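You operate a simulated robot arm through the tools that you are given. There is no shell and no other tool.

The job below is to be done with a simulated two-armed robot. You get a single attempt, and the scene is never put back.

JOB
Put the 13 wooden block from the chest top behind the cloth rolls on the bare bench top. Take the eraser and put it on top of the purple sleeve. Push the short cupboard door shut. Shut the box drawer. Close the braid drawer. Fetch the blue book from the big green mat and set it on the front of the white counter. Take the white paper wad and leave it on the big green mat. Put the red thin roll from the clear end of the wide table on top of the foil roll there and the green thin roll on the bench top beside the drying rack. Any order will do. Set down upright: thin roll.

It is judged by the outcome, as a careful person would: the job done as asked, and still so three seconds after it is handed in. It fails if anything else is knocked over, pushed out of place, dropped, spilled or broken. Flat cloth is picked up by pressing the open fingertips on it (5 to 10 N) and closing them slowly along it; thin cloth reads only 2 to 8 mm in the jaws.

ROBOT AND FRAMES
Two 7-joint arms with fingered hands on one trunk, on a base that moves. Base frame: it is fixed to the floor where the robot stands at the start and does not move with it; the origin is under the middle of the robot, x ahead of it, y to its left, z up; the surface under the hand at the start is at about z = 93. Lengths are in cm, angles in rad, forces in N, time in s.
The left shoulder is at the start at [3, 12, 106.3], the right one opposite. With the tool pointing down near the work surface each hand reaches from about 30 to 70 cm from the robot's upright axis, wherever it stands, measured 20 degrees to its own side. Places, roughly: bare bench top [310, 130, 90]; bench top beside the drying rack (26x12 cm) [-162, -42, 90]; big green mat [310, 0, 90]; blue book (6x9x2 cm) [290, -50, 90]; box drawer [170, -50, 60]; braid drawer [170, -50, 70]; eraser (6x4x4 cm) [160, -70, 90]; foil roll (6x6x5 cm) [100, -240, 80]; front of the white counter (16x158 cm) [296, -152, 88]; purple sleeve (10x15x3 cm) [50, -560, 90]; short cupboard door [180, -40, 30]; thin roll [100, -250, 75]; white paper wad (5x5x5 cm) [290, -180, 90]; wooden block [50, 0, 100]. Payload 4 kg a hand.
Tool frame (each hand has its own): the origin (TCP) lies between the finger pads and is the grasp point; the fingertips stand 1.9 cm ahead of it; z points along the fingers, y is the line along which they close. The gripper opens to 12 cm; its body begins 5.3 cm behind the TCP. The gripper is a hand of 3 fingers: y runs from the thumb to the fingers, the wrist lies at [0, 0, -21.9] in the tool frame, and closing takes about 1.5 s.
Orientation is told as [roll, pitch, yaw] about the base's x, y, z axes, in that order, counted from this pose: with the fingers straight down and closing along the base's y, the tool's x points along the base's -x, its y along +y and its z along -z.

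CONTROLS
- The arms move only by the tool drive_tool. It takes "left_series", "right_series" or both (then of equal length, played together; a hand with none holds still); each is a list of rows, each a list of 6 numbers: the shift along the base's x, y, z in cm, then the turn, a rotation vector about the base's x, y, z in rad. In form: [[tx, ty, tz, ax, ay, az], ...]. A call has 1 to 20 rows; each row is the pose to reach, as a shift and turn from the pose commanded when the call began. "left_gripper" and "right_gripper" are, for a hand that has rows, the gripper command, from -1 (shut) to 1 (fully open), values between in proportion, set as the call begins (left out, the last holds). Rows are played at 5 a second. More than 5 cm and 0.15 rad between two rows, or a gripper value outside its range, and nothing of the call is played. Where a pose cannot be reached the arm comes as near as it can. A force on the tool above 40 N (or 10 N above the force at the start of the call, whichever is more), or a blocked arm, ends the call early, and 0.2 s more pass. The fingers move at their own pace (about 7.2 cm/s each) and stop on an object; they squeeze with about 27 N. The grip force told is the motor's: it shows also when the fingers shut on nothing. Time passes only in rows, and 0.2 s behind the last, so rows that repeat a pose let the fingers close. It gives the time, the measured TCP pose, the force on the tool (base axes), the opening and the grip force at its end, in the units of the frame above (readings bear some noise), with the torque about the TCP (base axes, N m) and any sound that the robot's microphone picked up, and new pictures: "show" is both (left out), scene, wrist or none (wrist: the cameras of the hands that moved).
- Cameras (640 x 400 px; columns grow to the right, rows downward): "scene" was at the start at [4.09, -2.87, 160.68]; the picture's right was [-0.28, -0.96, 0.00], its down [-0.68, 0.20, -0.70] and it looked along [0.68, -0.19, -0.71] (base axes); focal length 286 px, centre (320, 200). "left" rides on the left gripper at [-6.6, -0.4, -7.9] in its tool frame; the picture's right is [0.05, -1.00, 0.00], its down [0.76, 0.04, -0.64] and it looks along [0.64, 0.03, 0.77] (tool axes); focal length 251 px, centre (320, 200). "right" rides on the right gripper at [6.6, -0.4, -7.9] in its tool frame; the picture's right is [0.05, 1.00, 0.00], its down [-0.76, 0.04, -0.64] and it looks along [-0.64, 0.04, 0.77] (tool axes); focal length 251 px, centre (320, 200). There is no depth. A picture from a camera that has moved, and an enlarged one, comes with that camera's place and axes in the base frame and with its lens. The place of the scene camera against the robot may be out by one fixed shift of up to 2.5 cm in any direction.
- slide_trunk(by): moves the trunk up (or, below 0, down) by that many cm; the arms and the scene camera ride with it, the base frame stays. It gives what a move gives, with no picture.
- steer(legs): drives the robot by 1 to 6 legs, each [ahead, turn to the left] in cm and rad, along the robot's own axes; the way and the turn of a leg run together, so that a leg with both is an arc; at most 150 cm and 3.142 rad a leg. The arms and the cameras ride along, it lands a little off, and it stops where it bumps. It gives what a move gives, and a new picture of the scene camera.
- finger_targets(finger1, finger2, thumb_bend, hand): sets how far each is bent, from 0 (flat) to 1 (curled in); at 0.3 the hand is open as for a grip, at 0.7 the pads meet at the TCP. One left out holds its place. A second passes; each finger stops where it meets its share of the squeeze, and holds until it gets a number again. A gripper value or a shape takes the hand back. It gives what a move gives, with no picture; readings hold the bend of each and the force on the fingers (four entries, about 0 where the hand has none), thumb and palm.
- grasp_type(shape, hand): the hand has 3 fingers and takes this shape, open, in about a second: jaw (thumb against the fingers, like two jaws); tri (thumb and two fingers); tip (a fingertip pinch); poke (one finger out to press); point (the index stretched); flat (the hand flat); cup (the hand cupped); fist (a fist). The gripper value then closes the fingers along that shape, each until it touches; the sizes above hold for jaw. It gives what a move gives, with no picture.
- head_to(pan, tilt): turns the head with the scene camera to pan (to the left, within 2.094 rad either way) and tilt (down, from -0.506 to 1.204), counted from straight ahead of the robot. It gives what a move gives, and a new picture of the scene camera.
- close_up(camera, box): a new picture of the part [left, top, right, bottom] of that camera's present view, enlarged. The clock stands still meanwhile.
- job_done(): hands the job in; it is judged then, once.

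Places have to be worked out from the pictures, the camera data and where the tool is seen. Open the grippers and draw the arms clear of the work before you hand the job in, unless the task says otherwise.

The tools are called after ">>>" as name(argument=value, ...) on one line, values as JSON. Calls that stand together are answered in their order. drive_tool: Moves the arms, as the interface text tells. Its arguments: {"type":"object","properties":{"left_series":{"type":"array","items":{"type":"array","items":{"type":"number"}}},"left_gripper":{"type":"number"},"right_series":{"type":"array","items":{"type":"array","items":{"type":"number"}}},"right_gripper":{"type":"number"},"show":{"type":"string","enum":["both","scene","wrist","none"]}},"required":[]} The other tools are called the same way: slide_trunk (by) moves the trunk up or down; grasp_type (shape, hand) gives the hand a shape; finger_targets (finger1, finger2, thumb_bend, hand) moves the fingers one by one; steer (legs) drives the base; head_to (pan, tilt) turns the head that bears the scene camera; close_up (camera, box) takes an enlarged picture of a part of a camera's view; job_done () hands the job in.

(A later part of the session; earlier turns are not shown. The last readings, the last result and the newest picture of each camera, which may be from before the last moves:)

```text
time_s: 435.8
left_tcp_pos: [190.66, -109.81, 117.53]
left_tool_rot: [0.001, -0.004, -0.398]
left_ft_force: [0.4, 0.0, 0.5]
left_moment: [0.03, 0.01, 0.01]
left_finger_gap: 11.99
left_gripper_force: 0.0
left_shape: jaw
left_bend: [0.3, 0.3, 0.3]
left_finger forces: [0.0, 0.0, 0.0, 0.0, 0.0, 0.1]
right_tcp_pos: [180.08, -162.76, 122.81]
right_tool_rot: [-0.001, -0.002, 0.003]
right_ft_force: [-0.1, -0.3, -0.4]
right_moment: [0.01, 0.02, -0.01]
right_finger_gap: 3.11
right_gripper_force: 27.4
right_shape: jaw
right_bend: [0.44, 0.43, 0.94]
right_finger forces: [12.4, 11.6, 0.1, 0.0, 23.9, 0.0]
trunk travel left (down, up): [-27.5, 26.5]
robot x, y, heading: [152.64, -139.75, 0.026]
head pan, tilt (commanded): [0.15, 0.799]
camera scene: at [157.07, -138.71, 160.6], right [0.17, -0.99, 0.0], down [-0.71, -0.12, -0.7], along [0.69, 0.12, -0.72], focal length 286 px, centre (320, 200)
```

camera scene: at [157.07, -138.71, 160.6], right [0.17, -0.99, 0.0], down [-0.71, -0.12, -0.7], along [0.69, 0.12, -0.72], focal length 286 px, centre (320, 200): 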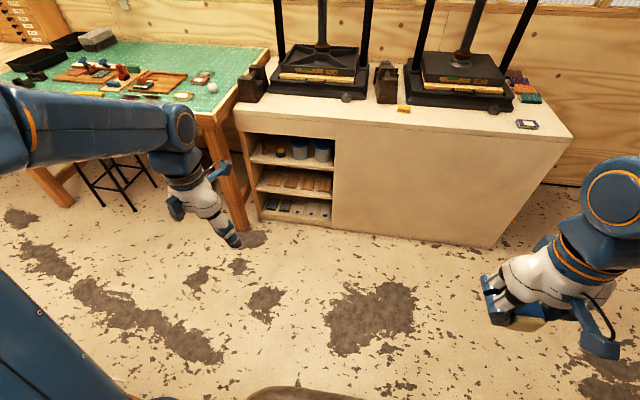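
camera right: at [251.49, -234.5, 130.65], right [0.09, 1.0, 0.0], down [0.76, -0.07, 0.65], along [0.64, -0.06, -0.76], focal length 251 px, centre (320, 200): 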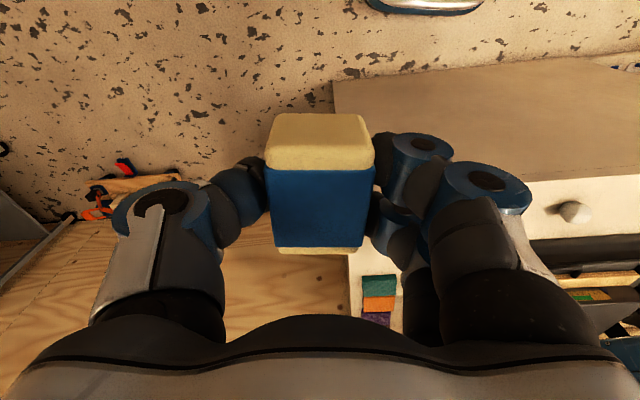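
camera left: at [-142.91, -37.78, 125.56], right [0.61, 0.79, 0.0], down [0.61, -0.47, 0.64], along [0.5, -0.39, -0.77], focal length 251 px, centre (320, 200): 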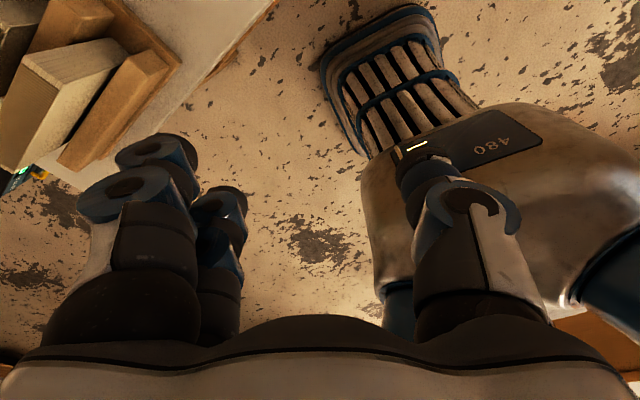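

At (153, -140). I turn right to face -y and drive down past the table end.

>>> steer(legs=[[0, -0.8]])

>>> steer(legs=[[0, -0.8]])

>>> steer(legs=[[150, 0]])

>>> head_to(pan=-0.3, tilt=0.4)

```text
time_s: 438.3
left_tcp_pos: [200.39, -146.5, 117.5]
left_tool_rot: [0.005, -0.002, -1.205]
left_ft_force: [0.1, -0.7, 0.2]
left_moment: [0.01, 0.03, 0.0]
left_finger_gap: 12.01
left_gripper_force: 0.1
left_shape: jaw
left_bend: [0.3, 0.3, 0.3]
left_finger forces: [0.1, 0.0, 0.0, 0.0, 0.1, 0.1]
right_tcp_pos: [154.88, -175.56, 122.79]
right_tool_rot: [-0.003, 0.001, -0.806]
right_ft_force: [0.7, 0.4, -1.1]
right_moment: [0.05, 0.01, 0.01]
right_finger_gap: 3.13
right_gripper_force: 26.7
right_shape: jaw
right_bend: [0.44, 0.43, 0.95]
right_finger forces: [12.0, 11.3, 0.0, 0.0, 23.1, 0.1]
trunk travel left (down, up): [-27.5, 26.5]
robot x, y, heading: [155.06, -137.11, -0.778]
head pan, tilt (commanded): [0.15, 0.799]
camera scene: at [158.67, -141.12, 160.6], right [-0.59, -0.81, 0.0], down [-0.58, 0.42, -0.7], along [0.56, -0.41, -0.72], focal length 286 px, centre (320, 200)
```

scene: 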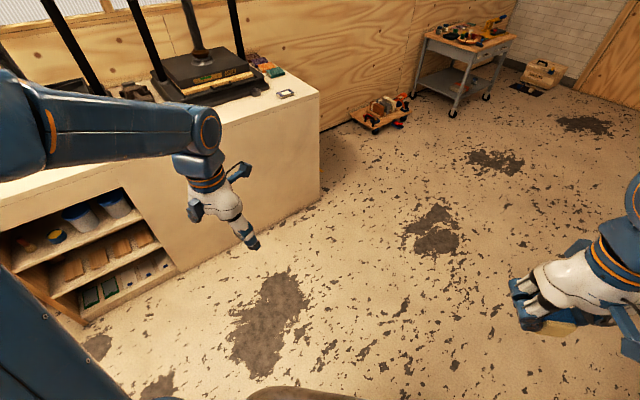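

```text
time_s: 440.8
left_tcp_pos: [179.64, -176.06, 117.36]
left_tool_rot: [0.003, -0.003, -2.012]
left_ft_force: [-0.3, 0.2, 0.0]
left_moment: [0.03, 0.01, 0.05]
left_finger_gap: 12.03
left_gripper_force: 0.0
left_shape: jaw
left_bend: [0.3, 0.3, 0.3]
left_finger forces: [0.1, 0.0, 0.1, 0.0, 0.1, 0.1]
right_tcp_pos: [126.98, -163.41, 122.85]
right_tool_rot: [0.0, -0.001, -1.611]
right_ft_force: [0.1, -0.8, -1.4]
right_moment: [0.0, -0.05, -0.01]
right_finger_gap: 3.14
right_gripper_force: 27.1
right_shape: jaw
right_bend: [0.44, 0.43, 0.95]
right_finger forces: [11.9, 11.5, 0.0, 0.1, 23.4, 0.0]
trunk travel left (down, up): [-27.5, 26.5]
robot x, y, heading: [158.85, -136.77, -1.58]
head pan, tilt (commanded): [0.15, 0.799]
camera scene: at [158.34, -143.85, 160.6], right [-0.99, -0.15, 0.0], down [-0.1, 0.71, -0.7], along [0.1, -0.69, -0.72], focal length 286 px, centre (320, 200)
```

scene: 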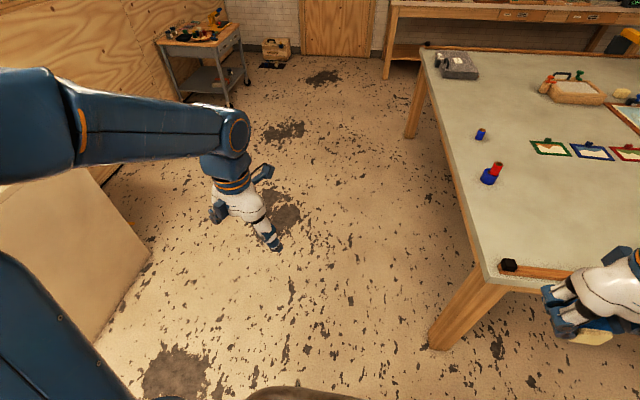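

```text
time_s: 448.2
left_tcp_pos: [176.81, -327.17, 117.6]
left_tool_rot: [0.002, -0.005, -2.032]
left_ft_force: [-0.2, 0.2, -0.2]
left_moment: [-0.01, 0.0, -0.03]
left_finger_gap: 12.01
left_gripper_force: 0.1
left_shape: jaw
left_bend: [0.3, 0.3, 0.3]
left_finger forces: [0.0, 0.0, 0.0, 0.0, 0.0, 0.0]
right_tcp_pos: [124.5, -313.37, 122.88]
right_tool_rot: [-0.001, -0.002, -1.631]
right_ft_force: [-0.2, 0.0, -1.0]
right_moment: [0.02, -0.04, -0.02]
right_finger_gap: 3.11
right_gripper_force: 27.0
right_shape: jaw
right_bend: [0.44, 0.44, 0.95]
right_finger forces: [12.1, 11.8, 0.1, 0.1, 23.9, 0.1]
trunk travel left (down, up): [-27.5, 26.5]
robot x, y, heading: [157.09, -287.99, -1.597]
head pan, tilt (commanded): [0.15, 0.799]
camera scene: at [156.22, -294.43, 160.61], right [-0.99, -0.13, 0.0], down [-0.09, 0.71, -0.7], along [0.09, -0.69, -0.72], focal length 286 px, centre (320, 200)
```

scene: 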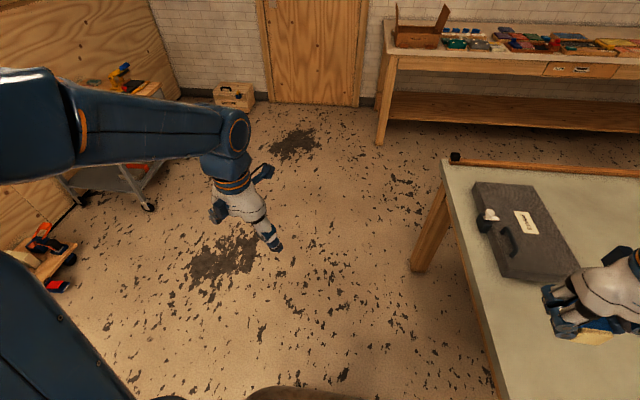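

```text
time_s: 449.1
left_tcp_pos: [176.83, -327.13, 117.64]
left_tool_rot: [0.005, -0.006, -2.031]
left_ft_force: [-0.1, 0.3, 0.5]
left_moment: [0.0, -0.01, 0.0]
left_finger_gap: 12.03
left_gripper_force: 0.1
left_shape: jaw
left_bend: [0.3, 0.3, 0.3]
left_finger forces: [0.1, 0.0, 0.1, 0.0, 0.0, 0.0]
right_tcp_pos: [124.41, -313.35, 122.93]
right_tool_rot: [-0.003, -0.001, -1.632]
right_ft_force: [0.4, -0.4, -0.6]
right_moment: [-0.01, -0.02, -0.03]
right_finger_gap: 3.14
right_gripper_force: 26.7
right_shape: jaw
right_bend: [0.44, 0.44, 0.95]
right_finger forces: [12.1, 11.8, 0.0, 0.0, 23.9, 0.1]
trunk travel left (down, up): [-27.5, 26.5]
robot x, y, heading: [157.17, -288.12, -1.597]
head pan, tilt (commanded): [-0.3, 0.4]
camera scene: at [152.27, -295.18, 164.12], right [-0.95, 0.32, 0.0], down [0.12, 0.37, -0.92], along [-0.29, -0.87, -0.39], focal length 286 px, centre (320, 200)
```

scene: 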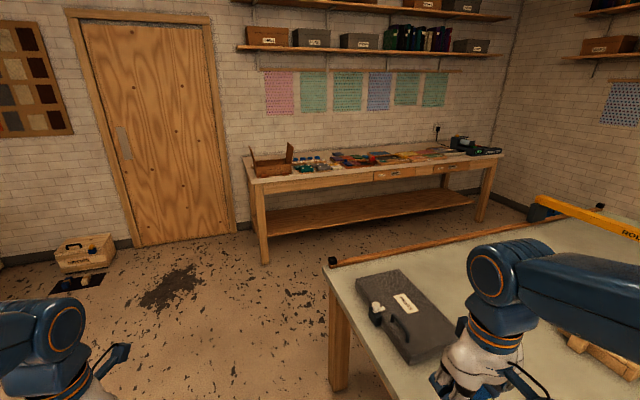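

Now I can see the far bench. I zoom in to find the purple sleeve.

>>> close_up(camera="scene", box=[240, 120, 520, 220])

>>> close_up(camera="scene", box=[290, 135, 410, 195])

```text
2.29 times, centred on (380, 170) of scene
camera zoom: at [152.27, -295.18, 164.12], right [-0.95, 0.32, 0.0], down [0.12, 0.37, -0.92], along [-0.29, -0.87, -0.39], focal length 654 px, centre (183, 269)
```

zoom: 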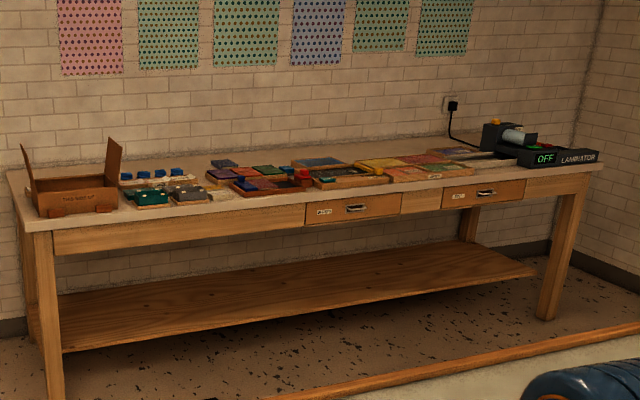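

```text
5.33 times, centred on (350, 165) of scene
camera zoom: at [152.27, -295.18, 164.12], right [-0.95, 0.32, 0.0], down [0.12, 0.37, -0.92], along [-0.29, -0.87, -0.39], focal length 1526 px, centre (160, 387)
```

zoom: 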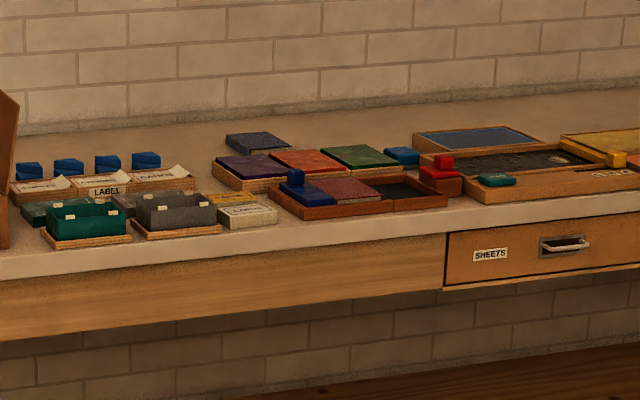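

The purple-topped block is near (52, -550). I drive down 145 cm to the far aisle.

>>> steer(legs=[[145, 0]])

>>> head_to(pan=-0.6, tilt=0.6)

>>> close_up(camera="scene", box=[160, 60, 480, 260])

```text
time_s: 456.5
left_tcp_pos: [172.85, -474.79, 117.52]
left_tool_rot: [0.003, -0.004, -2.035]
left_ft_force: [0.1, -0.7, 0.2]
left_moment: [0.02, -0.03, -0.01]
left_finger_gap: 12.0
left_gripper_force: 0.1
left_shape: jaw
left_bend: [0.3, 0.3, 0.3]
left_finger forces: [0.1, 0.1, 0.0, 0.0, 0.0, 0.1]
right_tcp_pos: [120.62, -460.98, 122.79]
right_tool_rot: [-0.002, -0.002, -1.636]
right_ft_force: [-0.6, 0.2, -0.9]
right_moment: [0.02, -0.01, 0.03]
right_finger_gap: 3.11
right_gripper_force: 27.1
right_shape: jaw
right_bend: [0.44, 0.44, 0.95]
right_finger forces: [12.0, 11.9, 0.0, 0.0, 23.9, 0.0]
trunk travel left (down, up): [-27.5, 26.5]
robot x, y, heading: [153.41, -435.31, -1.6]
head pan, tilt (commanded): [-0.3, 0.4]
camera scene: at [148.44, -442.86, 164.12], right [-0.95, 0.32, 0.0], down [0.13, 0.37, -0.92], along [-0.3, -0.87, -0.39], focal length 286 px, centre (320, 200)
```

scene: 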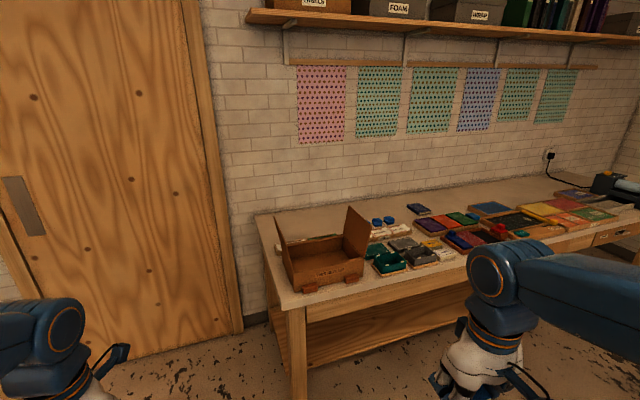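

```text
time_s: 457.3
left_tcp_pos: [172.9, -474.78, 117.49]
left_tool_rot: [0.003, -0.005, -2.036]
left_ft_force: [-0.4, 0.1, 0.4]
left_moment: [-0.01, 0.01, -0.01]
left_finger_gap: 12.0
left_gripper_force: 0.0
left_shape: jaw
left_bend: [0.3, 0.3, 0.3]
left_finger forces: [0.1, 0.1, 0.0, 0.0, 0.0, 0.0]
right_tcp_pos: [120.63, -460.86, 122.85]
right_tool_rot: [-0.003, -0.003, -1.635]
right_ft_force: [0.3, -0.8, -0.3]
right_moment: [-0.01, 0.0, -0.02]
right_finger_gap: 3.14
right_gripper_force: 27.0
right_shape: jaw
right_bend: [0.44, 0.44, 0.95]
right_finger forces: [12.1, 11.8, 0.0, 0.0, 23.9, 0.0]
trunk travel left (down, up): [-27.5, 26.5]
robot x, y, heading: [153.1, -435.62, -1.599]
head pan, tilt (commanded): [-0.6, 0.6]
camera scene: at [146.24, -441.2, 162.31], right [-0.81, 0.59, 0.0], down [0.33, 0.46, -0.83], along [-0.48, -0.67, -0.56], focal length 286 px, centre (320, 200)
```

scene: 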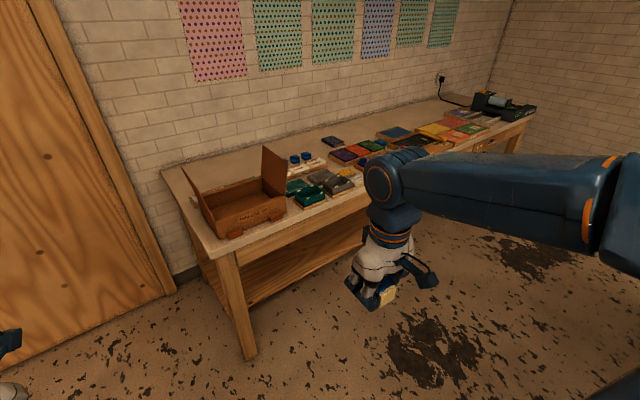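

```text
2.00 times, centred on (320, 160) of scene
camera zoom: at [146.24, -441.2, 162.31], right [-0.81, 0.59, 0.0], down [0.33, 0.46, -0.83], along [-0.48, -0.67, -0.56], focal length 572 px, centre (320, 280)
```

zoom: 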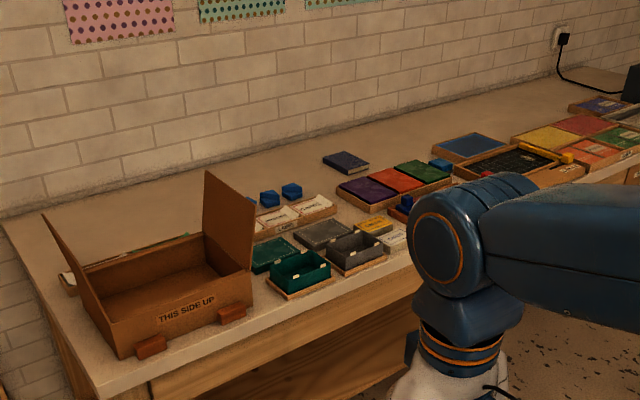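

The purple block is near (54, -552); a cardboard box with flaps stands left of it. I raise the left hand for clearance, then turn right and approach.

>>> drive_tool(left_series=[[0, 2, 4, 0, 0, 0], [0, 4, 8, 0, 0, 0], [0, 6, 12, 0, 0, 0], [0, 7, 15, 0, 0, 0], [0, 7, 15, 0, 0, 0]], show="none")

>>> steer(legs=[[0, -0.55]])

>>> steer(legs=[[0, -0.54]])

```text
time_s: 458.5
left_tcp_pos: [172.69, -467.94, 132.64]
left_tool_rot: [0.004, -0.004, -2.036]
left_ft_force: [-0.2, -0.6, 0.3]
left_moment: [0.03, 0.0, 0.02]
left_finger_gap: 12.01
left_gripper_force: 0.1
left_shape: jaw
left_bend: [0.3, 0.3, 0.3]
left_finger forces: [0.1, 0.0, 0.0, 0.0, 0.1, 0.0]
right_tcp_pos: [120.59, -460.93, 122.82]
right_tool_rot: [-0.004, -0.001, -1.635]
right_ft_force: [0.3, -0.6, -1.3]
right_moment: [0.01, -0.01, 0.02]
right_finger_gap: 3.12
right_gripper_force: 26.9
right_shape: jaw
right_bend: [0.44, 0.44, 0.95]
right_finger forces: [12.1, 11.8, 0.1, 0.0, 24.0, 0.0]
trunk travel left (down, up): [-27.5, 26.5]
robot x, y, heading: [153.23, -435.4, -1.596]
head pan, tilt (commanded): [-0.6, 0.6]
```

```text
time_s: 460.4
left_tcp_pos: [153.16, -473.06, 132.43]
left_tool_rot: [0.003, -0.005, -2.583]
left_ft_force: [0.3, -0.3, -0.9]
left_moment: [0.0, 0.02, 0.02]
left_finger_gap: 12.02
left_gripper_force: 0.0
left_shape: jaw
left_bend: [0.3, 0.3, 0.3]
left_finger forces: [0.0, 0.1, 0.0, 0.0, 0.0, 0.0]
right_tcp_pos: [112.23, -439.89, 122.98]
right_tool_rot: [-0.004, -0.005, -2.185]
right_ft_force: [-0.7, 0.2, -0.7]
right_moment: [-0.01, -0.05, -0.02]
right_finger_gap: 3.11
right_gripper_force: 27.3
right_shape: jaw
right_bend: [0.44, 0.44, 0.95]
right_finger forces: [11.9, 11.8, 0.0, 0.1, 23.6, 0.0]
trunk travel left (down, up): [-27.5, 26.5]
robot x, y, heading: [155.26, -436.5, -2.148]
head pan, tilt (commanded): [-0.6, 0.6]
camera scene: at [146.29, -438.71, 162.3], right [-0.38, 0.92, 0.0], down [0.52, 0.22, -0.83], along [-0.76, -0.32, -0.56], focal length 286 px, centre (320, 200)
```

scene: 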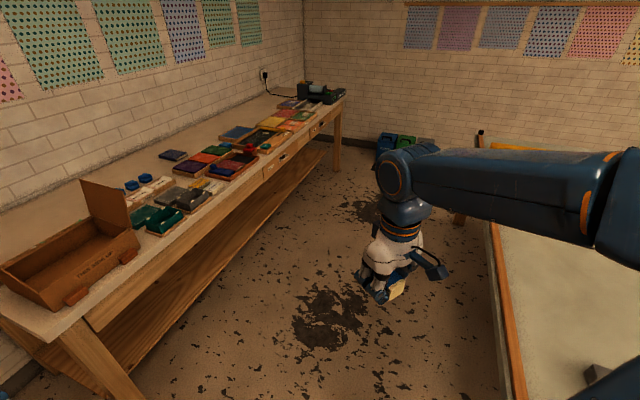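

```text
time_s: 462.3
left_tcp_pos: [134.48, -466.97, 132.55]
left_tool_rot: [0.003, -0.006, -3.122]
left_ft_force: [0.9, -0.1, 0.6]
left_moment: [0.01, 0.0, -0.01]
left_finger_gap: 12.02
left_gripper_force: 0.1
left_shape: jaw
left_bend: [0.3, 0.3, 0.3]
left_finger forces: [0.1, 0.1, 0.1, 0.0, 0.1, 0.1]
right_tcp_pos: [116.42, -417.58, 123.02]
right_tool_rot: [-0.004, -0.006, -2.724]
right_ft_force: [0.5, -0.6, -1.3]
right_moment: [-0.02, 0.02, 0.0]
right_finger_gap: 3.13
right_gripper_force: 27.1
right_shape: jaw
right_bend: [0.44, 0.43, 0.95]
right_finger forces: [11.9, 11.4, 0.0, 0.1, 23.3, 0.0]
trunk travel left (down, up): [-27.5, 26.5]
robot x, y, heading: [155.57, -438.16, -2.691]
head pan, tilt (commanded): [-0.6, 0.6]
camera scene: at [147.27, -436.8, 162.32], right [0.14, 0.99, 0.0], down [0.56, -0.08, -0.83], along [-0.82, 0.12, -0.56], focal length 286 px, centre (320, 200)
```

scene: 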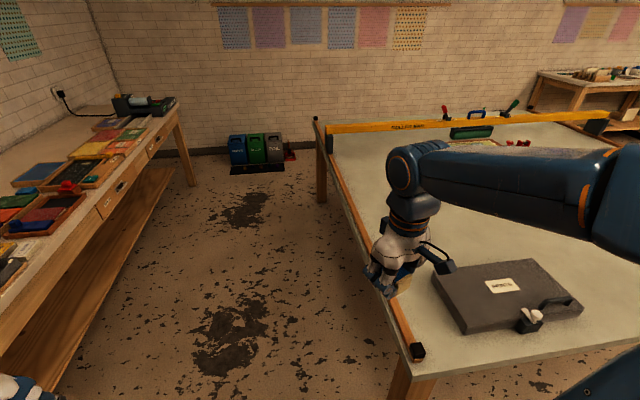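

Corridor is clear. I drive 86 cm along it and turn left to face the bench.

>>> steer(legs=[[86, 0]])

>>> steer(legs=[[0, 0.56]])

>>> steer(legs=[[0, 0.56]])

>>> head_to(pan=-0.1, tilt=0.8)

```text
time_s: 466.8
left_tcp_pos: [58.98, -503.57, 132.5]
left_tool_rot: [0.003, -0.004, -3.126]
left_ft_force: [0.0, -0.2, -0.8]
left_moment: [0.02, -0.02, 0.02]
left_finger_gap: 12.0
left_gripper_force: 0.1
left_shape: jaw
left_bend: [0.3, 0.3, 0.3]
left_finger forces: [0.1, 0.0, 0.1, 0.0, 0.0, 0.0]
right_tcp_pos: [41.07, -454.0, 122.93]
right_tool_rot: [-0.004, 0.0, -2.725]
right_ft_force: [0.1, 0.5, -0.3]
right_moment: [0.0, -0.01, 0.02]
right_finger_gap: 3.15
right_gripper_force: 26.8
right_shape: jaw
right_bend: [0.44, 0.43, 0.95]
right_finger forces: [12.2, 11.6, 0.1, 0.1, 23.6, 0.0]
trunk travel left (down, up): [-27.5, 26.5]
robot x, y, heading: [80.65, -475.01, -2.689]
head pan, tilt (commanded): [-0.6, 0.6]
camera scene: at [71.8, -473.39, 162.3], right [0.15, 0.99, 0.0], down [0.56, -0.08, -0.82], along [-0.82, 0.12, -0.57], focal length 286 px, centre (320, 200)
```

scene: 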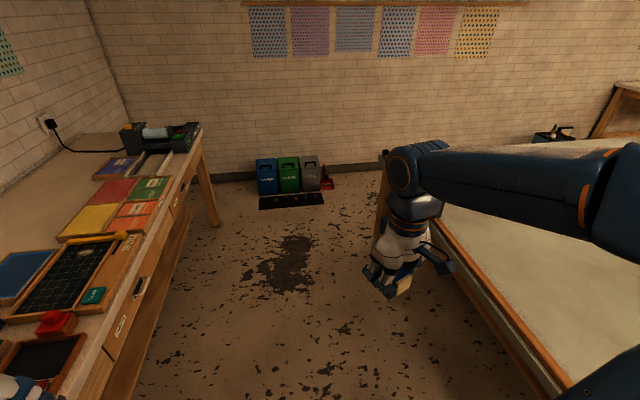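

```text
time_s: 468.7
left_tcp_pos: [77.66, -510.96, 132.55]
left_tool_rot: [0.002, -0.004, -2.56]
left_ft_force: [-0.1, 0.6, -0.8]
left_moment: [0.03, -0.01, 0.0]
left_finger_gap: 12.02
left_gripper_force: 0.0
left_shape: jaw
left_bend: [0.3, 0.3, 0.3]
left_finger forces: [0.1, 0.1, 0.1, 0.1, 0.0, 0.0]
right_tcp_pos: [35.93, -478.81, 122.92]
right_tool_rot: [-0.004, -0.001, -2.161]
right_ft_force: [-0.1, -1.6, -0.3]
right_moment: [0.01, -0.01, -0.04]
right_finger_gap: 3.12
right_gripper_force: 27.2
right_shape: jaw
right_bend: [0.44, 0.43, 0.95]
right_finger forces: [11.8, 11.3, 0.0, 0.1, 23.2, 0.0]
trunk travel left (down, up): [-27.5, 26.5]
robot x, y, heading: [78.4, -474.01, -2.126]
head pan, tilt (commanded): [-0.6, 0.6]
camera scene: at [69.84, -476.63, 162.3], right [-0.4, 0.91, 0.0], down [0.52, 0.23, -0.82], along [-0.75, -0.33, -0.57], focal length 286 px, centre (320, 200)
```

scene: 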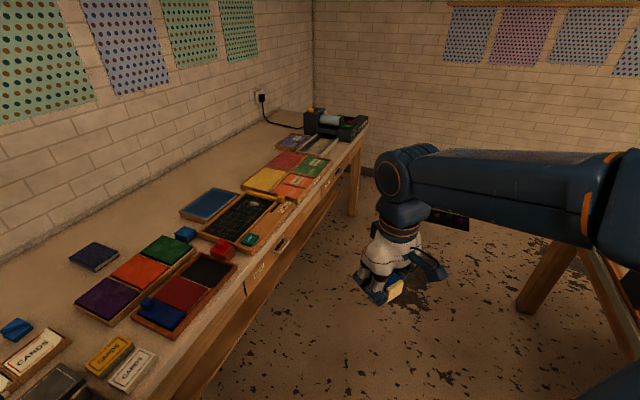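

```text
time_s: 470.7
left_tcp_pos: [97.55, -505.89, 132.42]
left_tool_rot: [0.003, -0.004, -2.003]
left_ft_force: [0.0, -0.2, 0.2]
left_moment: [0.02, -0.01, 0.02]
left_finger_gap: 12.02
left_gripper_force: 0.0
left_shape: jaw
left_bend: [0.3, 0.3, 0.3]
left_finger forces: [0.1, 0.0, 0.0, 0.0, 0.0, 0.0]
right_tcp_pos: [45.01, -500.49, 122.87]
right_tool_rot: [-0.002, -0.001, -1.604]
right_ft_force: [0.3, -0.9, 0.3]
right_moment: [-0.01, 0.02, -0.01]
right_finger_gap: 3.1
right_gripper_force: 27.2
right_shape: jaw
right_bend: [0.44, 0.44, 0.95]
right_finger forces: [11.9, 11.3, 0.1, 0.1, 23.1, 0.1]
trunk travel left (down, up): [-27.5, 26.5]
robot x, y, heading: [76.37, -473.87, -1.581]
head pan, tilt (commanded): [-0.6, 0.6]
camera scene: at [69.7, -479.95, 162.31], right [-0.82, 0.57, 0.0], down [0.32, 0.47, -0.83], along [-0.47, -0.68, -0.56], focal length 286 px, centre (320, 200)
```

scene: 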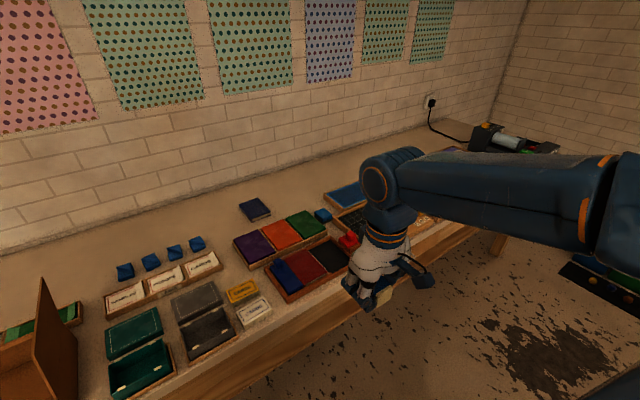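

```text
time_s: 471.6
left_tcp_pos: [97.21, -505.71, 132.5]
left_tool_rot: [0.004, -0.005, -2.004]
left_ft_force: [-0.3, 1.1, -0.8]
left_moment: [0.01, -0.03, -0.01]
left_finger_gap: 11.99
left_gripper_force: 0.1
left_shape: jaw
left_bend: [0.3, 0.3, 0.3]
left_finger forces: [0.0, 0.0, 0.0, 0.1, 0.0, 0.0]
right_tcp_pos: [44.84, -500.41, 122.91]
right_tool_rot: [-0.001, -0.001, -1.604]
right_ft_force: [0.7, -1.1, -1.1]
right_moment: [0.0, 0.0, 0.03]
right_finger_gap: 3.08
right_gripper_force: 27.5
right_shape: jaw
right_bend: [0.44, 0.44, 0.95]
right_finger forces: [12.3, 11.3, 0.0, 0.0, 23.6, 0.1]
trunk travel left (down, up): [-27.5, 26.5]
robot x, y, heading: [75.96, -473.93, -1.574]
head pan, tilt (commanded): [-0.099, 0.799]
camera scene: at [73.68, -480.66, 160.61], right [-0.99, 0.1, 0.0], down [0.07, 0.71, -0.7], along [-0.07, -0.69, -0.72], focal length 286 px, centre (320, 200)
```

scene: 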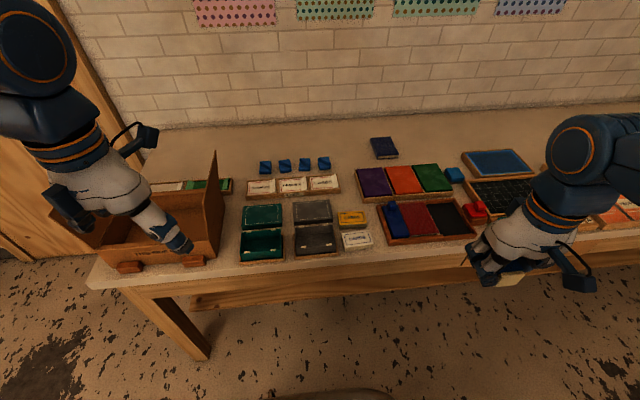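

The bench is in view. I zoom in on the purple items to identify the sleeve.

>>> close_up(camera="scene", box=[340, 125, 480, 250])

>>> close_up(camera="scene", box=[350, 130, 470, 205])

```text
3.20 times, centred on (410, 188) of scene
camera zoom: at [73.68, -480.66, 160.61], right [-0.99, 0.1, 0.0], down [0.07, 0.71, -0.7], along [-0.07, -0.69, -0.72], focal length 916 px, centre (32, 240)
```

zoom: 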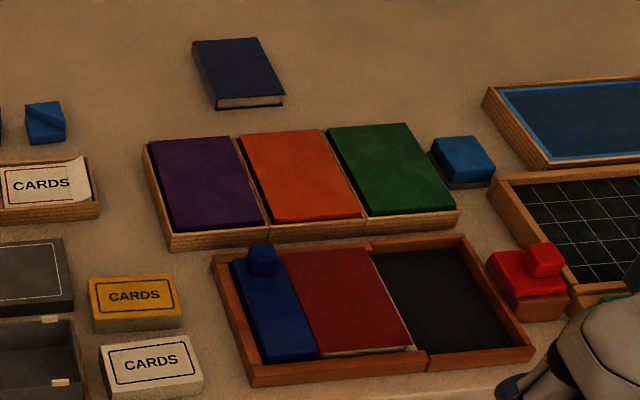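

```text
5.33 times, centred on (410, 168) of scene
camera zoom: at [73.68, -480.66, 160.61], right [-0.99, 0.1, 0.0], down [0.07, 0.71, -0.7], along [-0.07, -0.69, -0.72], focal length 1526 px, centre (-160, 373)
```

zoom: 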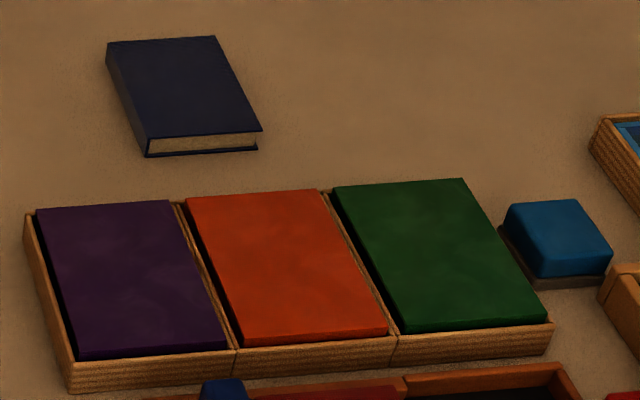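

The purple pad in its tray (≈10×15 cm) at about (50.7, -552) is the purple sleeve. I raise the left hand above the box flap height and move forward 20 cm.

>>> drive_tool(left_series=[[0, 2, 3, 0, 0, 0], [0, 4, 6, 0, 0, 0], [0, 6, 9, 0, 0, 0], [0, 6, 11, 0, 0, 0]], show="none")

>>> steer(legs=[[19, 0]])

>>> head_to(pan=-0.15, tilt=0.9)

```text
time_s: 472.6
left_tcp_pos: [97.23, -499.74, 143.5]
left_tool_rot: [0.005, -0.004, -2.003]
left_ft_force: [1.1, -0.7, 0.1]
left_moment: [0.01, -0.03, -0.03]
left_finger_gap: 11.99
left_gripper_force: 0.1
left_shape: jaw
left_bend: [0.3, 0.3, 0.3]
left_finger forces: [0.0, 0.0, 0.0, 0.0, 0.0, 0.0]
right_tcp_pos: [45.01, -500.43, 122.85]
right_tool_rot: [-0.003, -0.002, -1.603]
right_ft_force: [0.1, 0.5, -0.2]
right_moment: [0.02, -0.02, -0.01]
right_finger_gap: 3.1
right_gripper_force: 27.1
right_shape: jaw
right_bend: [0.44, 0.44, 0.95]
right_finger forces: [12.2, 11.3, 0.1, 0.0, 23.7, 0.0]
trunk travel left (down, up): [-27.5, 26.5]
robot x, y, heading: [76.18, -473.77, -1.571]
head pan, tilt (commanded): [-0.099, 0.799]
```

```text
time_s: 474.2
left_tcp_pos: [97.19, -518.98, 143.44]
left_tool_rot: [0.002, -0.003, -2.003]
left_ft_force: [-0.1, 0.0, 0.0]
left_moment: [0.01, 0.03, 0.02]
left_finger_gap: 11.99
left_gripper_force: 0.1
left_shape: jaw
left_bend: [0.3, 0.3, 0.3]
left_finger forces: [0.0, 0.1, 0.0, 0.0, 0.0, 0.0]
right_tcp_pos: [45.02, -519.61, 122.95]
right_tool_rot: [-0.003, -0.002, -1.602]
right_ft_force: [-0.1, -0.8, -0.7]
right_moment: [0.02, -0.02, 0.02]
right_finger_gap: 3.09
right_gripper_force: 27.1
right_shape: jaw
right_bend: [0.44, 0.44, 0.95]
right_finger forces: [12.2, 11.5, 0.0, 0.0, 23.6, 0.0]
trunk travel left (down, up): [-27.5, 26.5]
robot x, y, heading: [75.9, -493.27, -1.573]
head pan, tilt (commanded): [-0.099, 0.799]
camera scene: at [73.73, -499.8, 160.6], right [-0.99, 0.1, 0.0], down [0.07, 0.71, -0.7], along [-0.07, -0.69, -0.72], focal length 286 px, centre (320, 200)
```

scene: 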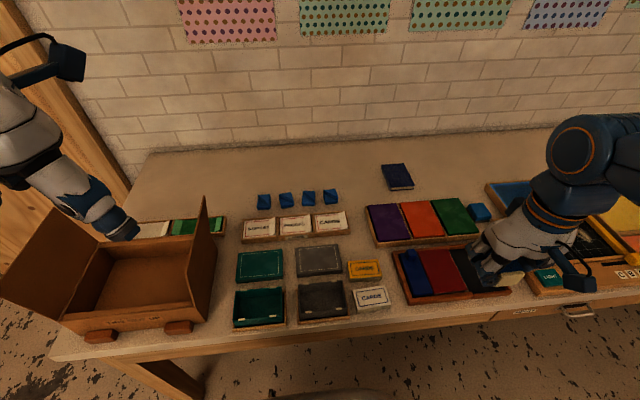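

```text
time_s: 474.8
left_tcp_pos: [97.26, -518.81, 143.49]
left_tool_rot: [0.004, -0.007, -2.003]
left_ft_force: [-0.4, -0.8, 0.0]
left_moment: [0.02, -0.03, 0.0]
left_finger_gap: 11.99
left_gripper_force: 0.1
left_shape: jaw
left_bend: [0.3, 0.3, 0.3]
left_finger forces: [0.0, 0.1, 0.0, 0.1, 0.0, 0.0]
right_tcp_pos: [44.83, -519.41, 122.9]
right_tool_rot: [-0.003, -0.002, -1.602]
right_ft_force: [-0.3, -0.3, -1.7]
right_moment: [0.01, 0.02, 0.01]
right_finger_gap: 3.09
right_gripper_force: 26.7
right_shape: jaw
right_bend: [0.44, 0.44, 0.95]
right_finger forces: [12.2, 11.5, 0.0, 0.0, 23.6, 0.0]
trunk travel left (down, up): [-27.5, 26.5]
robot x, y, heading: [76.3, -492.74, -1.57]
head pan, tilt (commanded): [-0.15, 0.901]
camera scene: at [73.4, -499.07, 159.82], right [-0.99, 0.15, 0.0], down [0.12, 0.77, -0.62], along [-0.09, -0.61, -0.78], focal length 286 px, centre (320, 200)
```

scene: 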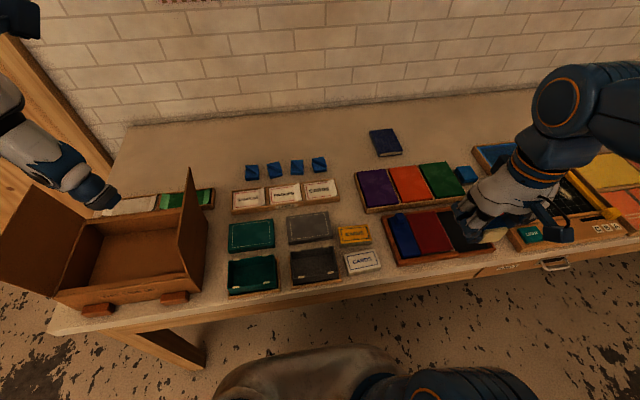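

Robot in place. I extend the right hand with the eraser over the purple pad, staying high.

>>> drive_tool(right_series=[[0.7, -4.2, 0, 0, 0, 0], [1.4, -8.4, 0, 0, 0, 0], [2.1, -12.6, 0, 0, 0, 0], [2.8, -16.8, 0, 0, 0, 0], [3.5, -21, 0, 0, 0, 0], [4.2, -25.2, 0, 0, 0, 0], [4.9, -29.4, 0, 0, 0, 0], [5.6, -33, 0, 0, 0, 0], [5.6, -33, -4, 0, 0, 0.03], [5.6, -33, -8, 0, 0, 0.03], [5.6, -33, -11, 0, 0, 0.03], [5.6, -33, -11, 0, 0, 0.03]])

```text
time_s: 477.4
left_tcp_pos: [97.26, -518.72, 143.46]
left_tool_rot: [0.004, -0.005, -2.004]
left_ft_force: [0.0, 0.9, -0.3]
left_moment: [-0.01, 0.0, 0.0]
left_finger_gap: 11.99
left_gripper_force: 0.0
left_shape: jaw
left_bend: [0.3, 0.3, 0.3]
left_finger forces: [0.0, 0.0, 0.1, 0.0, 0.0, 0.0]
right_tcp_pos: [50.64, -552.48, 111.84]
right_tool_rot: [-0.002, -0.004, -1.572]
right_ft_force: [0.6, -0.4, -0.7]
right_moment: [-0.03, 0.0, 0.01]
right_finger_gap: 3.12
right_gripper_force: 27.0
right_shape: jaw
right_bend: [0.44, 0.44, 0.95]
right_finger forces: [11.6, 11.0, 0.0, 0.0, 22.5, 0.1]
trunk travel left (down, up): [-27.5, 26.5]
robot x, y, heading: [76.41, -492.78, -1.571]
head pan, tilt (commanded): [-0.15, 0.901]
camera scene: at [73.42, -499.03, 159.82], right [-0.99, 0.15, 0.0], down [0.12, 0.77, -0.62], along [-0.09, -0.61, -0.78], focal length 286 px, centre (320, 200)
camera right: at [50.2, -545.88, 119.64], right [1.0, 0.05, 0.0], down [0.04, -0.76, 0.65], along [0.03, -0.64, -0.76], focal length 251 px, centre (320, 200)
```

scene: 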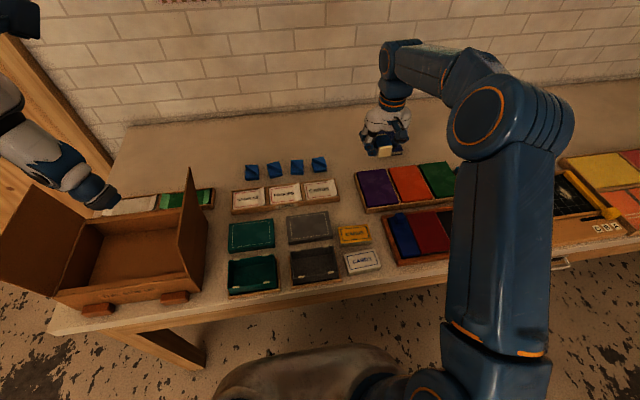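
right: 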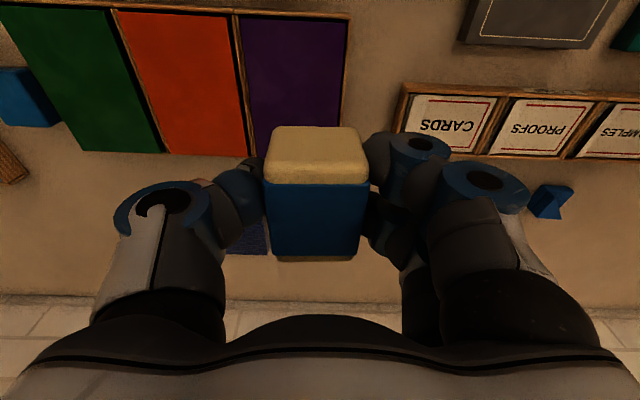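

The purple pad's centre is about (47.9, -554.2) by the wrist view. I move the base 4 cm closer and then align the eraser over it.

>>> steer(legs=[[4, 0]])

>>> drive_tool(right_series=[[-1.4, 1.2, 0, 0, 0, 0], [-2.8, 2.3, -1, 0, 0, 0], [-2.8, 2.3, -4, 0, 0, 0], [-2.8, 2.3, -6, 0, 0, 0], [-2.8, 2.3, -6, 0, 0, 0]])

>>> close_up(camera="scene", box=[320, 100, 480, 200])

```text
time_s: 478.3
left_tcp_pos: [97.17, -522.98, 143.33]
left_tool_rot: [0.002, -0.003, -2.004]
left_ft_force: [-0.9, -0.3, 0.0]
left_moment: [0.06, 0.01, -0.01]
left_finger_gap: 11.98
left_gripper_force: 0.1
left_shape: jaw
left_bend: [0.3, 0.3, 0.3]
left_finger forces: [0.0, 0.0, 0.0, 0.0, 0.1, 0.0]
right_tcp_pos: [50.66, -556.79, 111.57]
right_tool_rot: [-0.003, 0.0, -1.572]
right_ft_force: [1.0, -1.0, -1.2]
right_moment: [0.05, -0.02, 0.01]
right_finger_gap: 3.13
right_gripper_force: 27.2
right_shape: jaw
right_bend: [0.44, 0.44, 0.95]
right_finger forces: [11.7, 10.9, 0.1, 0.0, 22.6, 0.0]
trunk travel left (down, up): [-27.5, 26.5]
robot x, y, heading: [76.22, -496.92, -1.571]
head pan, tilt (commanded): [-0.15, 0.901]
camera scene: at [73.41, -503.39, 159.81], right [-0.99, 0.15, 0.0], down [0.12, 0.78, -0.62], along [-0.09, -0.61, -0.79], focal length 286 px, centre (320, 200)
```

scene: 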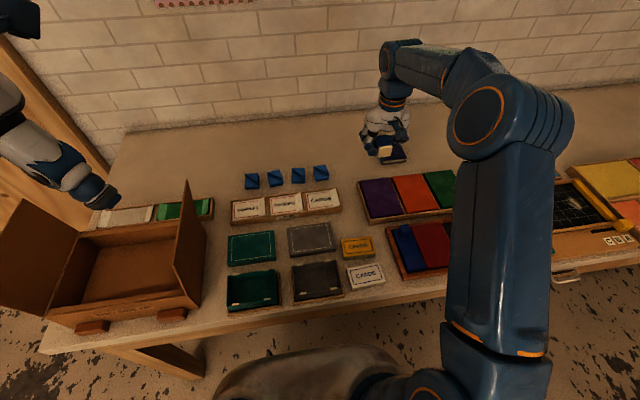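

```text
time_s: 479.5
left_tcp_pos: [97.13, -522.72, 143.54]
left_tool_rot: [0.003, -0.006, -2.004]
left_ft_force: [-0.4, -0.1, -0.2]
left_moment: [-0.02, -0.03, -0.01]
left_finger_gap: 12.01
left_gripper_force: 0.0
left_shape: jaw
left_bend: [0.3, 0.3, 0.3]
left_finger forces: [0.0, 0.0, 0.1, 0.0, 0.0, 0.0]
right_tcp_pos: [47.64, -554.04, 105.62]
right_tool_rot: [-0.003, -0.001, -1.572]
right_ft_force: [0.4, -0.2, -0.4]
right_moment: [0.01, 0.01, 0.02]
right_finger_gap: 3.11
right_gripper_force: 26.8
right_shape: jaw
right_bend: [0.44, 0.44, 0.95]
right_finger forces: [11.5, 10.9, 0.1, 0.0, 22.5, 0.1]
trunk travel left (down, up): [-27.5, 26.5]
robot x, y, heading: [76.33, -497.27, -1.579]
head pan, tilt (commanded): [-0.15, 0.901]
camera scene: at [73.4, -503.11, 159.82], right [-0.99, 0.15, 0.0], down [0.12, 0.77, -0.62], along [-0.09, -0.61, -0.78], focal length 286 px, centre (320, 200)
camera right: at [47.35, -547.53, 113.53], right [1.0, 0.05, 0.0], down [0.04, -0.76, 0.65], along [0.03, -0.64, -0.76], focal length 251 px, centre (320, 200)
```

scene: 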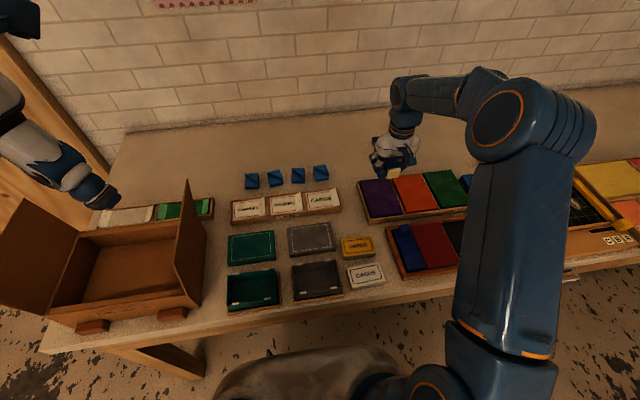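
right: 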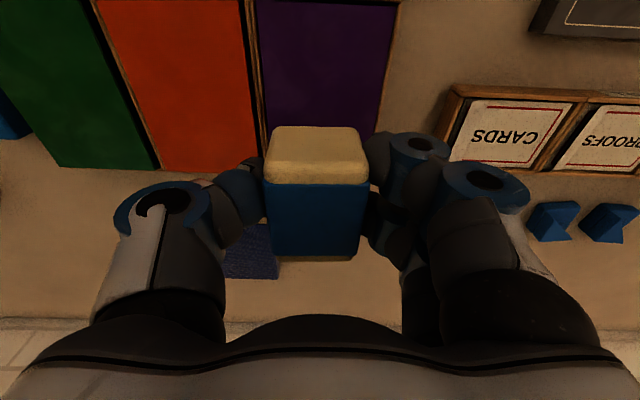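

```text
4.00 times, centred on (400, 150) of scene
camera zoom: at [73.4, -503.11, 159.82], right [-0.99, 0.15, 0.0], down [0.12, 0.77, -0.62], along [-0.09, -0.61, -0.78], focal length 1144 px, centre (0, 400)
```

zoom: 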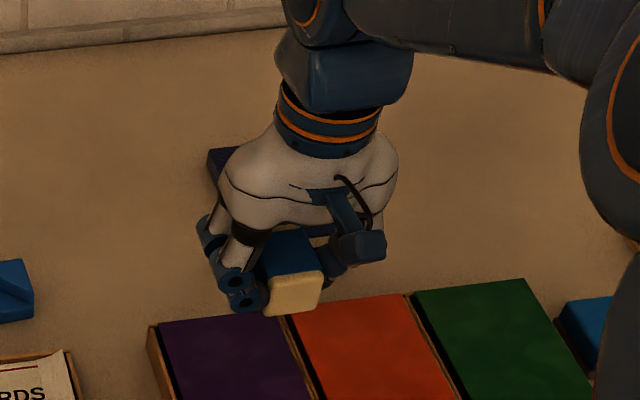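

Eraser is centred above the purple pad. I lower to z≈98.5 and then feel for contact.

>>> drive_tool(right_series=[[0, -0.2, -2.5, 0, 0, 0], [0, -0.3, -5, 0, 0, 0], [0, -0.3, -6.5, 0, 0, 0], [0, -0.3, -7.2, 0, 0, 0], [0, -0.3, -7.2, 0, 0, 0]])

>>> close_up(camera="scene", box=[320, 120, 480, 220])

```text
time_s: 480.7
left_tcp_pos: [97.18, -522.82, 143.55]
left_tool_rot: [0.004, -0.006, -2.004]
left_ft_force: [-0.4, 0.1, 0.2]
left_moment: [-0.01, 0.02, 0.02]
left_finger_gap: 11.98
left_gripper_force: 0.1
left_shape: jaw
left_bend: [0.3, 0.3, 0.3]
left_finger forces: [0.1, 0.0, 0.1, 0.1, 0.0, 0.1]
right_tcp_pos: [47.79, -554.57, 98.57]
right_tool_rot: [-0.004, -0.001, -1.572]
right_ft_force: [-0.1, -0.4, -0.5]
right_moment: [-0.01, 0.0, -0.01]
right_finger_gap: 3.11
right_gripper_force: 26.8
right_shape: jaw
right_bend: [0.44, 0.44, 0.95]
right_finger forces: [11.6, 10.8, 0.0, 0.0, 22.5, 0.0]
trunk travel left (down, up): [-27.5, 26.5]
robot x, y, heading: [76.06, -497.06, -1.576]
head pan, tilt (commanded): [-0.15, 0.901]
camera scene: at [73.39, -503.11, 159.82], right [-0.99, 0.15, 0.0], down [0.12, 0.77, -0.62], along [-0.09, -0.61, -0.78], focal length 286 px, centre (320, 200)
camera right: at [47.39, -547.97, 106.48], right [1.0, 0.05, 0.0], down [0.04, -0.76, 0.65], along [0.03, -0.64, -0.76], focal length 251 px, centre (320, 200)
```

scene: 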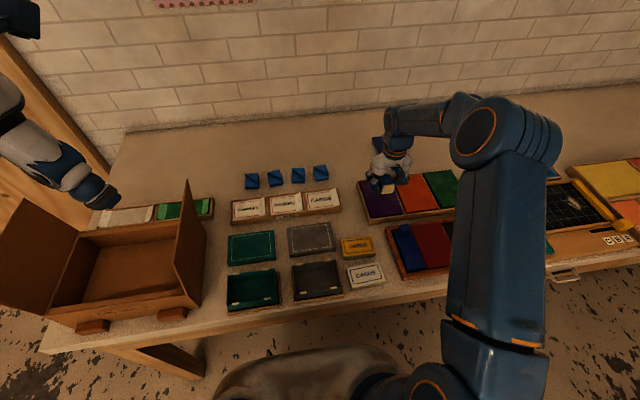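
right: 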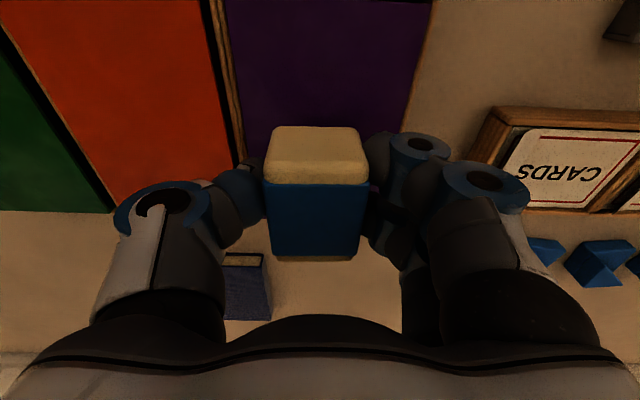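

```text
4.00 times, centred on (400, 170) of scene
camera zoom: at [73.39, -503.11, 159.82], right [-0.99, 0.15, 0.0], down [0.12, 0.77, -0.62], along [-0.09, -0.61, -0.78], focal length 1144 px, centre (0, 320)
```

zoom: 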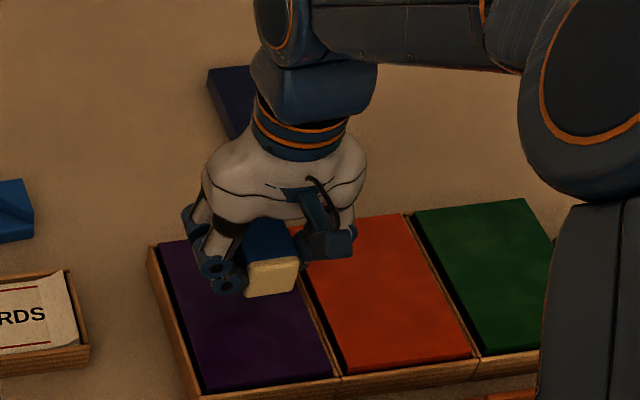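

It's above the pad, slightly toward the orange side; I shift +0.8 in x and lower in small steps.

>>> drive_tool(right_series=[[0.8, 0, -0.5, 0, 0, 0], [0.8, 0, -1, 0, 0, 0], [0.8, 0, -1.4, 0, 0, 0], [0.8, 0, -1.8, 0, 0, 0], [0.8, 0, -2.2, 0, 0, 0], [0.8, 0, -2.2, 0, 0, 0]], show="wrist")

>>> close_up(camera="scene", box=[320, 120, 480, 220])

```text
time_s: 482.1
left_tcp_pos: [97.1, -522.76, 143.46]
left_tool_rot: [0.004, -0.004, -2.003]
left_ft_force: [-0.6, 0.2, -0.1]
left_moment: [0.03, 0.01, -0.03]
left_finger_gap: 11.98
left_gripper_force: 0.0
left_shape: jaw
left_bend: [0.3, 0.3, 0.3]
left_finger forces: [0.1, 0.0, 0.0, 0.1, 0.0, 0.0]
right_tcp_pos: [48.52, -554.5, 96.32]
right_tool_rot: [-0.004, -0.003, -1.572]
right_ft_force: [-0.6, 1.8, -0.8]
right_moment: [0.0, -0.01, 0.0]
right_finger_gap: 3.1
right_gripper_force: 27.4
right_shape: jaw
right_bend: [0.44, 0.44, 0.95]
right_finger forces: [11.7, 11.0, 0.0, 0.0, 22.5, 0.0]
trunk travel left (down, up): [-27.5, 26.5]
robot x, y, heading: [76.62, -496.92, -1.574]
head pan, tilt (commanded): [-0.15, 0.901]
camera right: at [48.18, -547.95, 104.18], right [1.0, 0.05, 0.0], down [0.04, -0.76, 0.64], along [0.03, -0.64, -0.76], focal length 251 px, centre (320, 200)
```

right: 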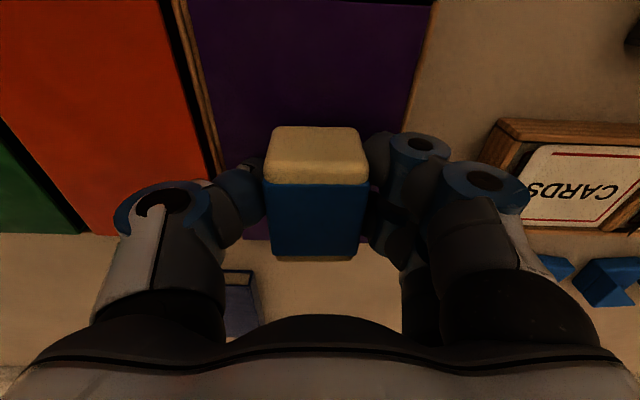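

```text
4.00 times, centred on (400, 170) of scene
camera zoom: at [73.39, -503.11, 159.82], right [-0.99, 0.15, 0.0], down [0.12, 0.77, -0.62], along [-0.09, -0.61, -0.78], focal length 1144 px, centre (0, 320)
```

zoom: 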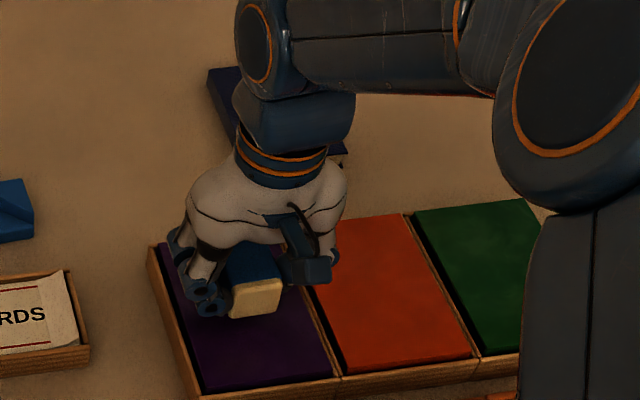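

Position looks good. I continue down in fine steps until contact.

>>> drive_tool(right_series=[[0, 0.3, -0.3, 0, 0, 0], [0, 0.5, -0.6, 0, 0, 0], [0, 0.5, -0.9, 0, 0, 0], [0, 0.5, -1.2, 0, 0, 0], [0, 0.5, -1.5, 0, 0, 0], [0, 0.5, -1.5, 0, 0, 0]], show="wrist")

```text
time_s: 483.5
left_tcp_pos: [97.16, -522.72, 143.58]
left_tool_rot: [0.003, -0.005, -2.003]
left_ft_force: [-0.4, -0.2, 0.1]
left_moment: [0.0, 0.0, 0.0]
left_finger_gap: 12.01
left_gripper_force: 0.1
left_shape: jaw
left_bend: [0.3, 0.3, 0.3]
left_finger forces: [0.0, 0.0, 0.0, 0.1, 0.0, 0.0]
right_tcp_pos: [48.67, -553.87, 94.84]
right_tool_rot: [-0.004, -0.004, -1.574]
right_ft_force: [0.0, -0.8, -0.8]
right_moment: [0.0, -0.02, 0.0]
right_finger_gap: 3.12
right_gripper_force: 27.1
right_shape: jaw
right_bend: [0.44, 0.44, 0.95]
right_finger forces: [11.6, 10.9, 0.1, 0.0, 22.5, 0.0]
trunk travel left (down, up): [-27.5, 26.5]
robot x, y, heading: [76.51, -497.14, -1.573]
head pan, tilt (commanded): [-0.15, 0.901]
camera right: at [48.23, -547.4, 102.7], right [1.0, 0.05, 0.0], down [0.04, -0.76, 0.64], along [0.03, -0.64, -0.76], focal length 251 px, centre (320, 200)
```

right: 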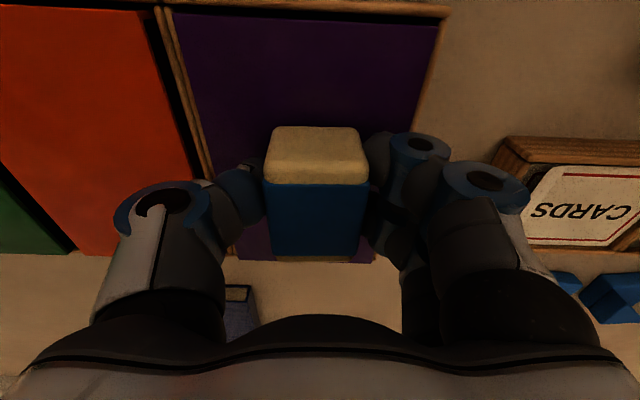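

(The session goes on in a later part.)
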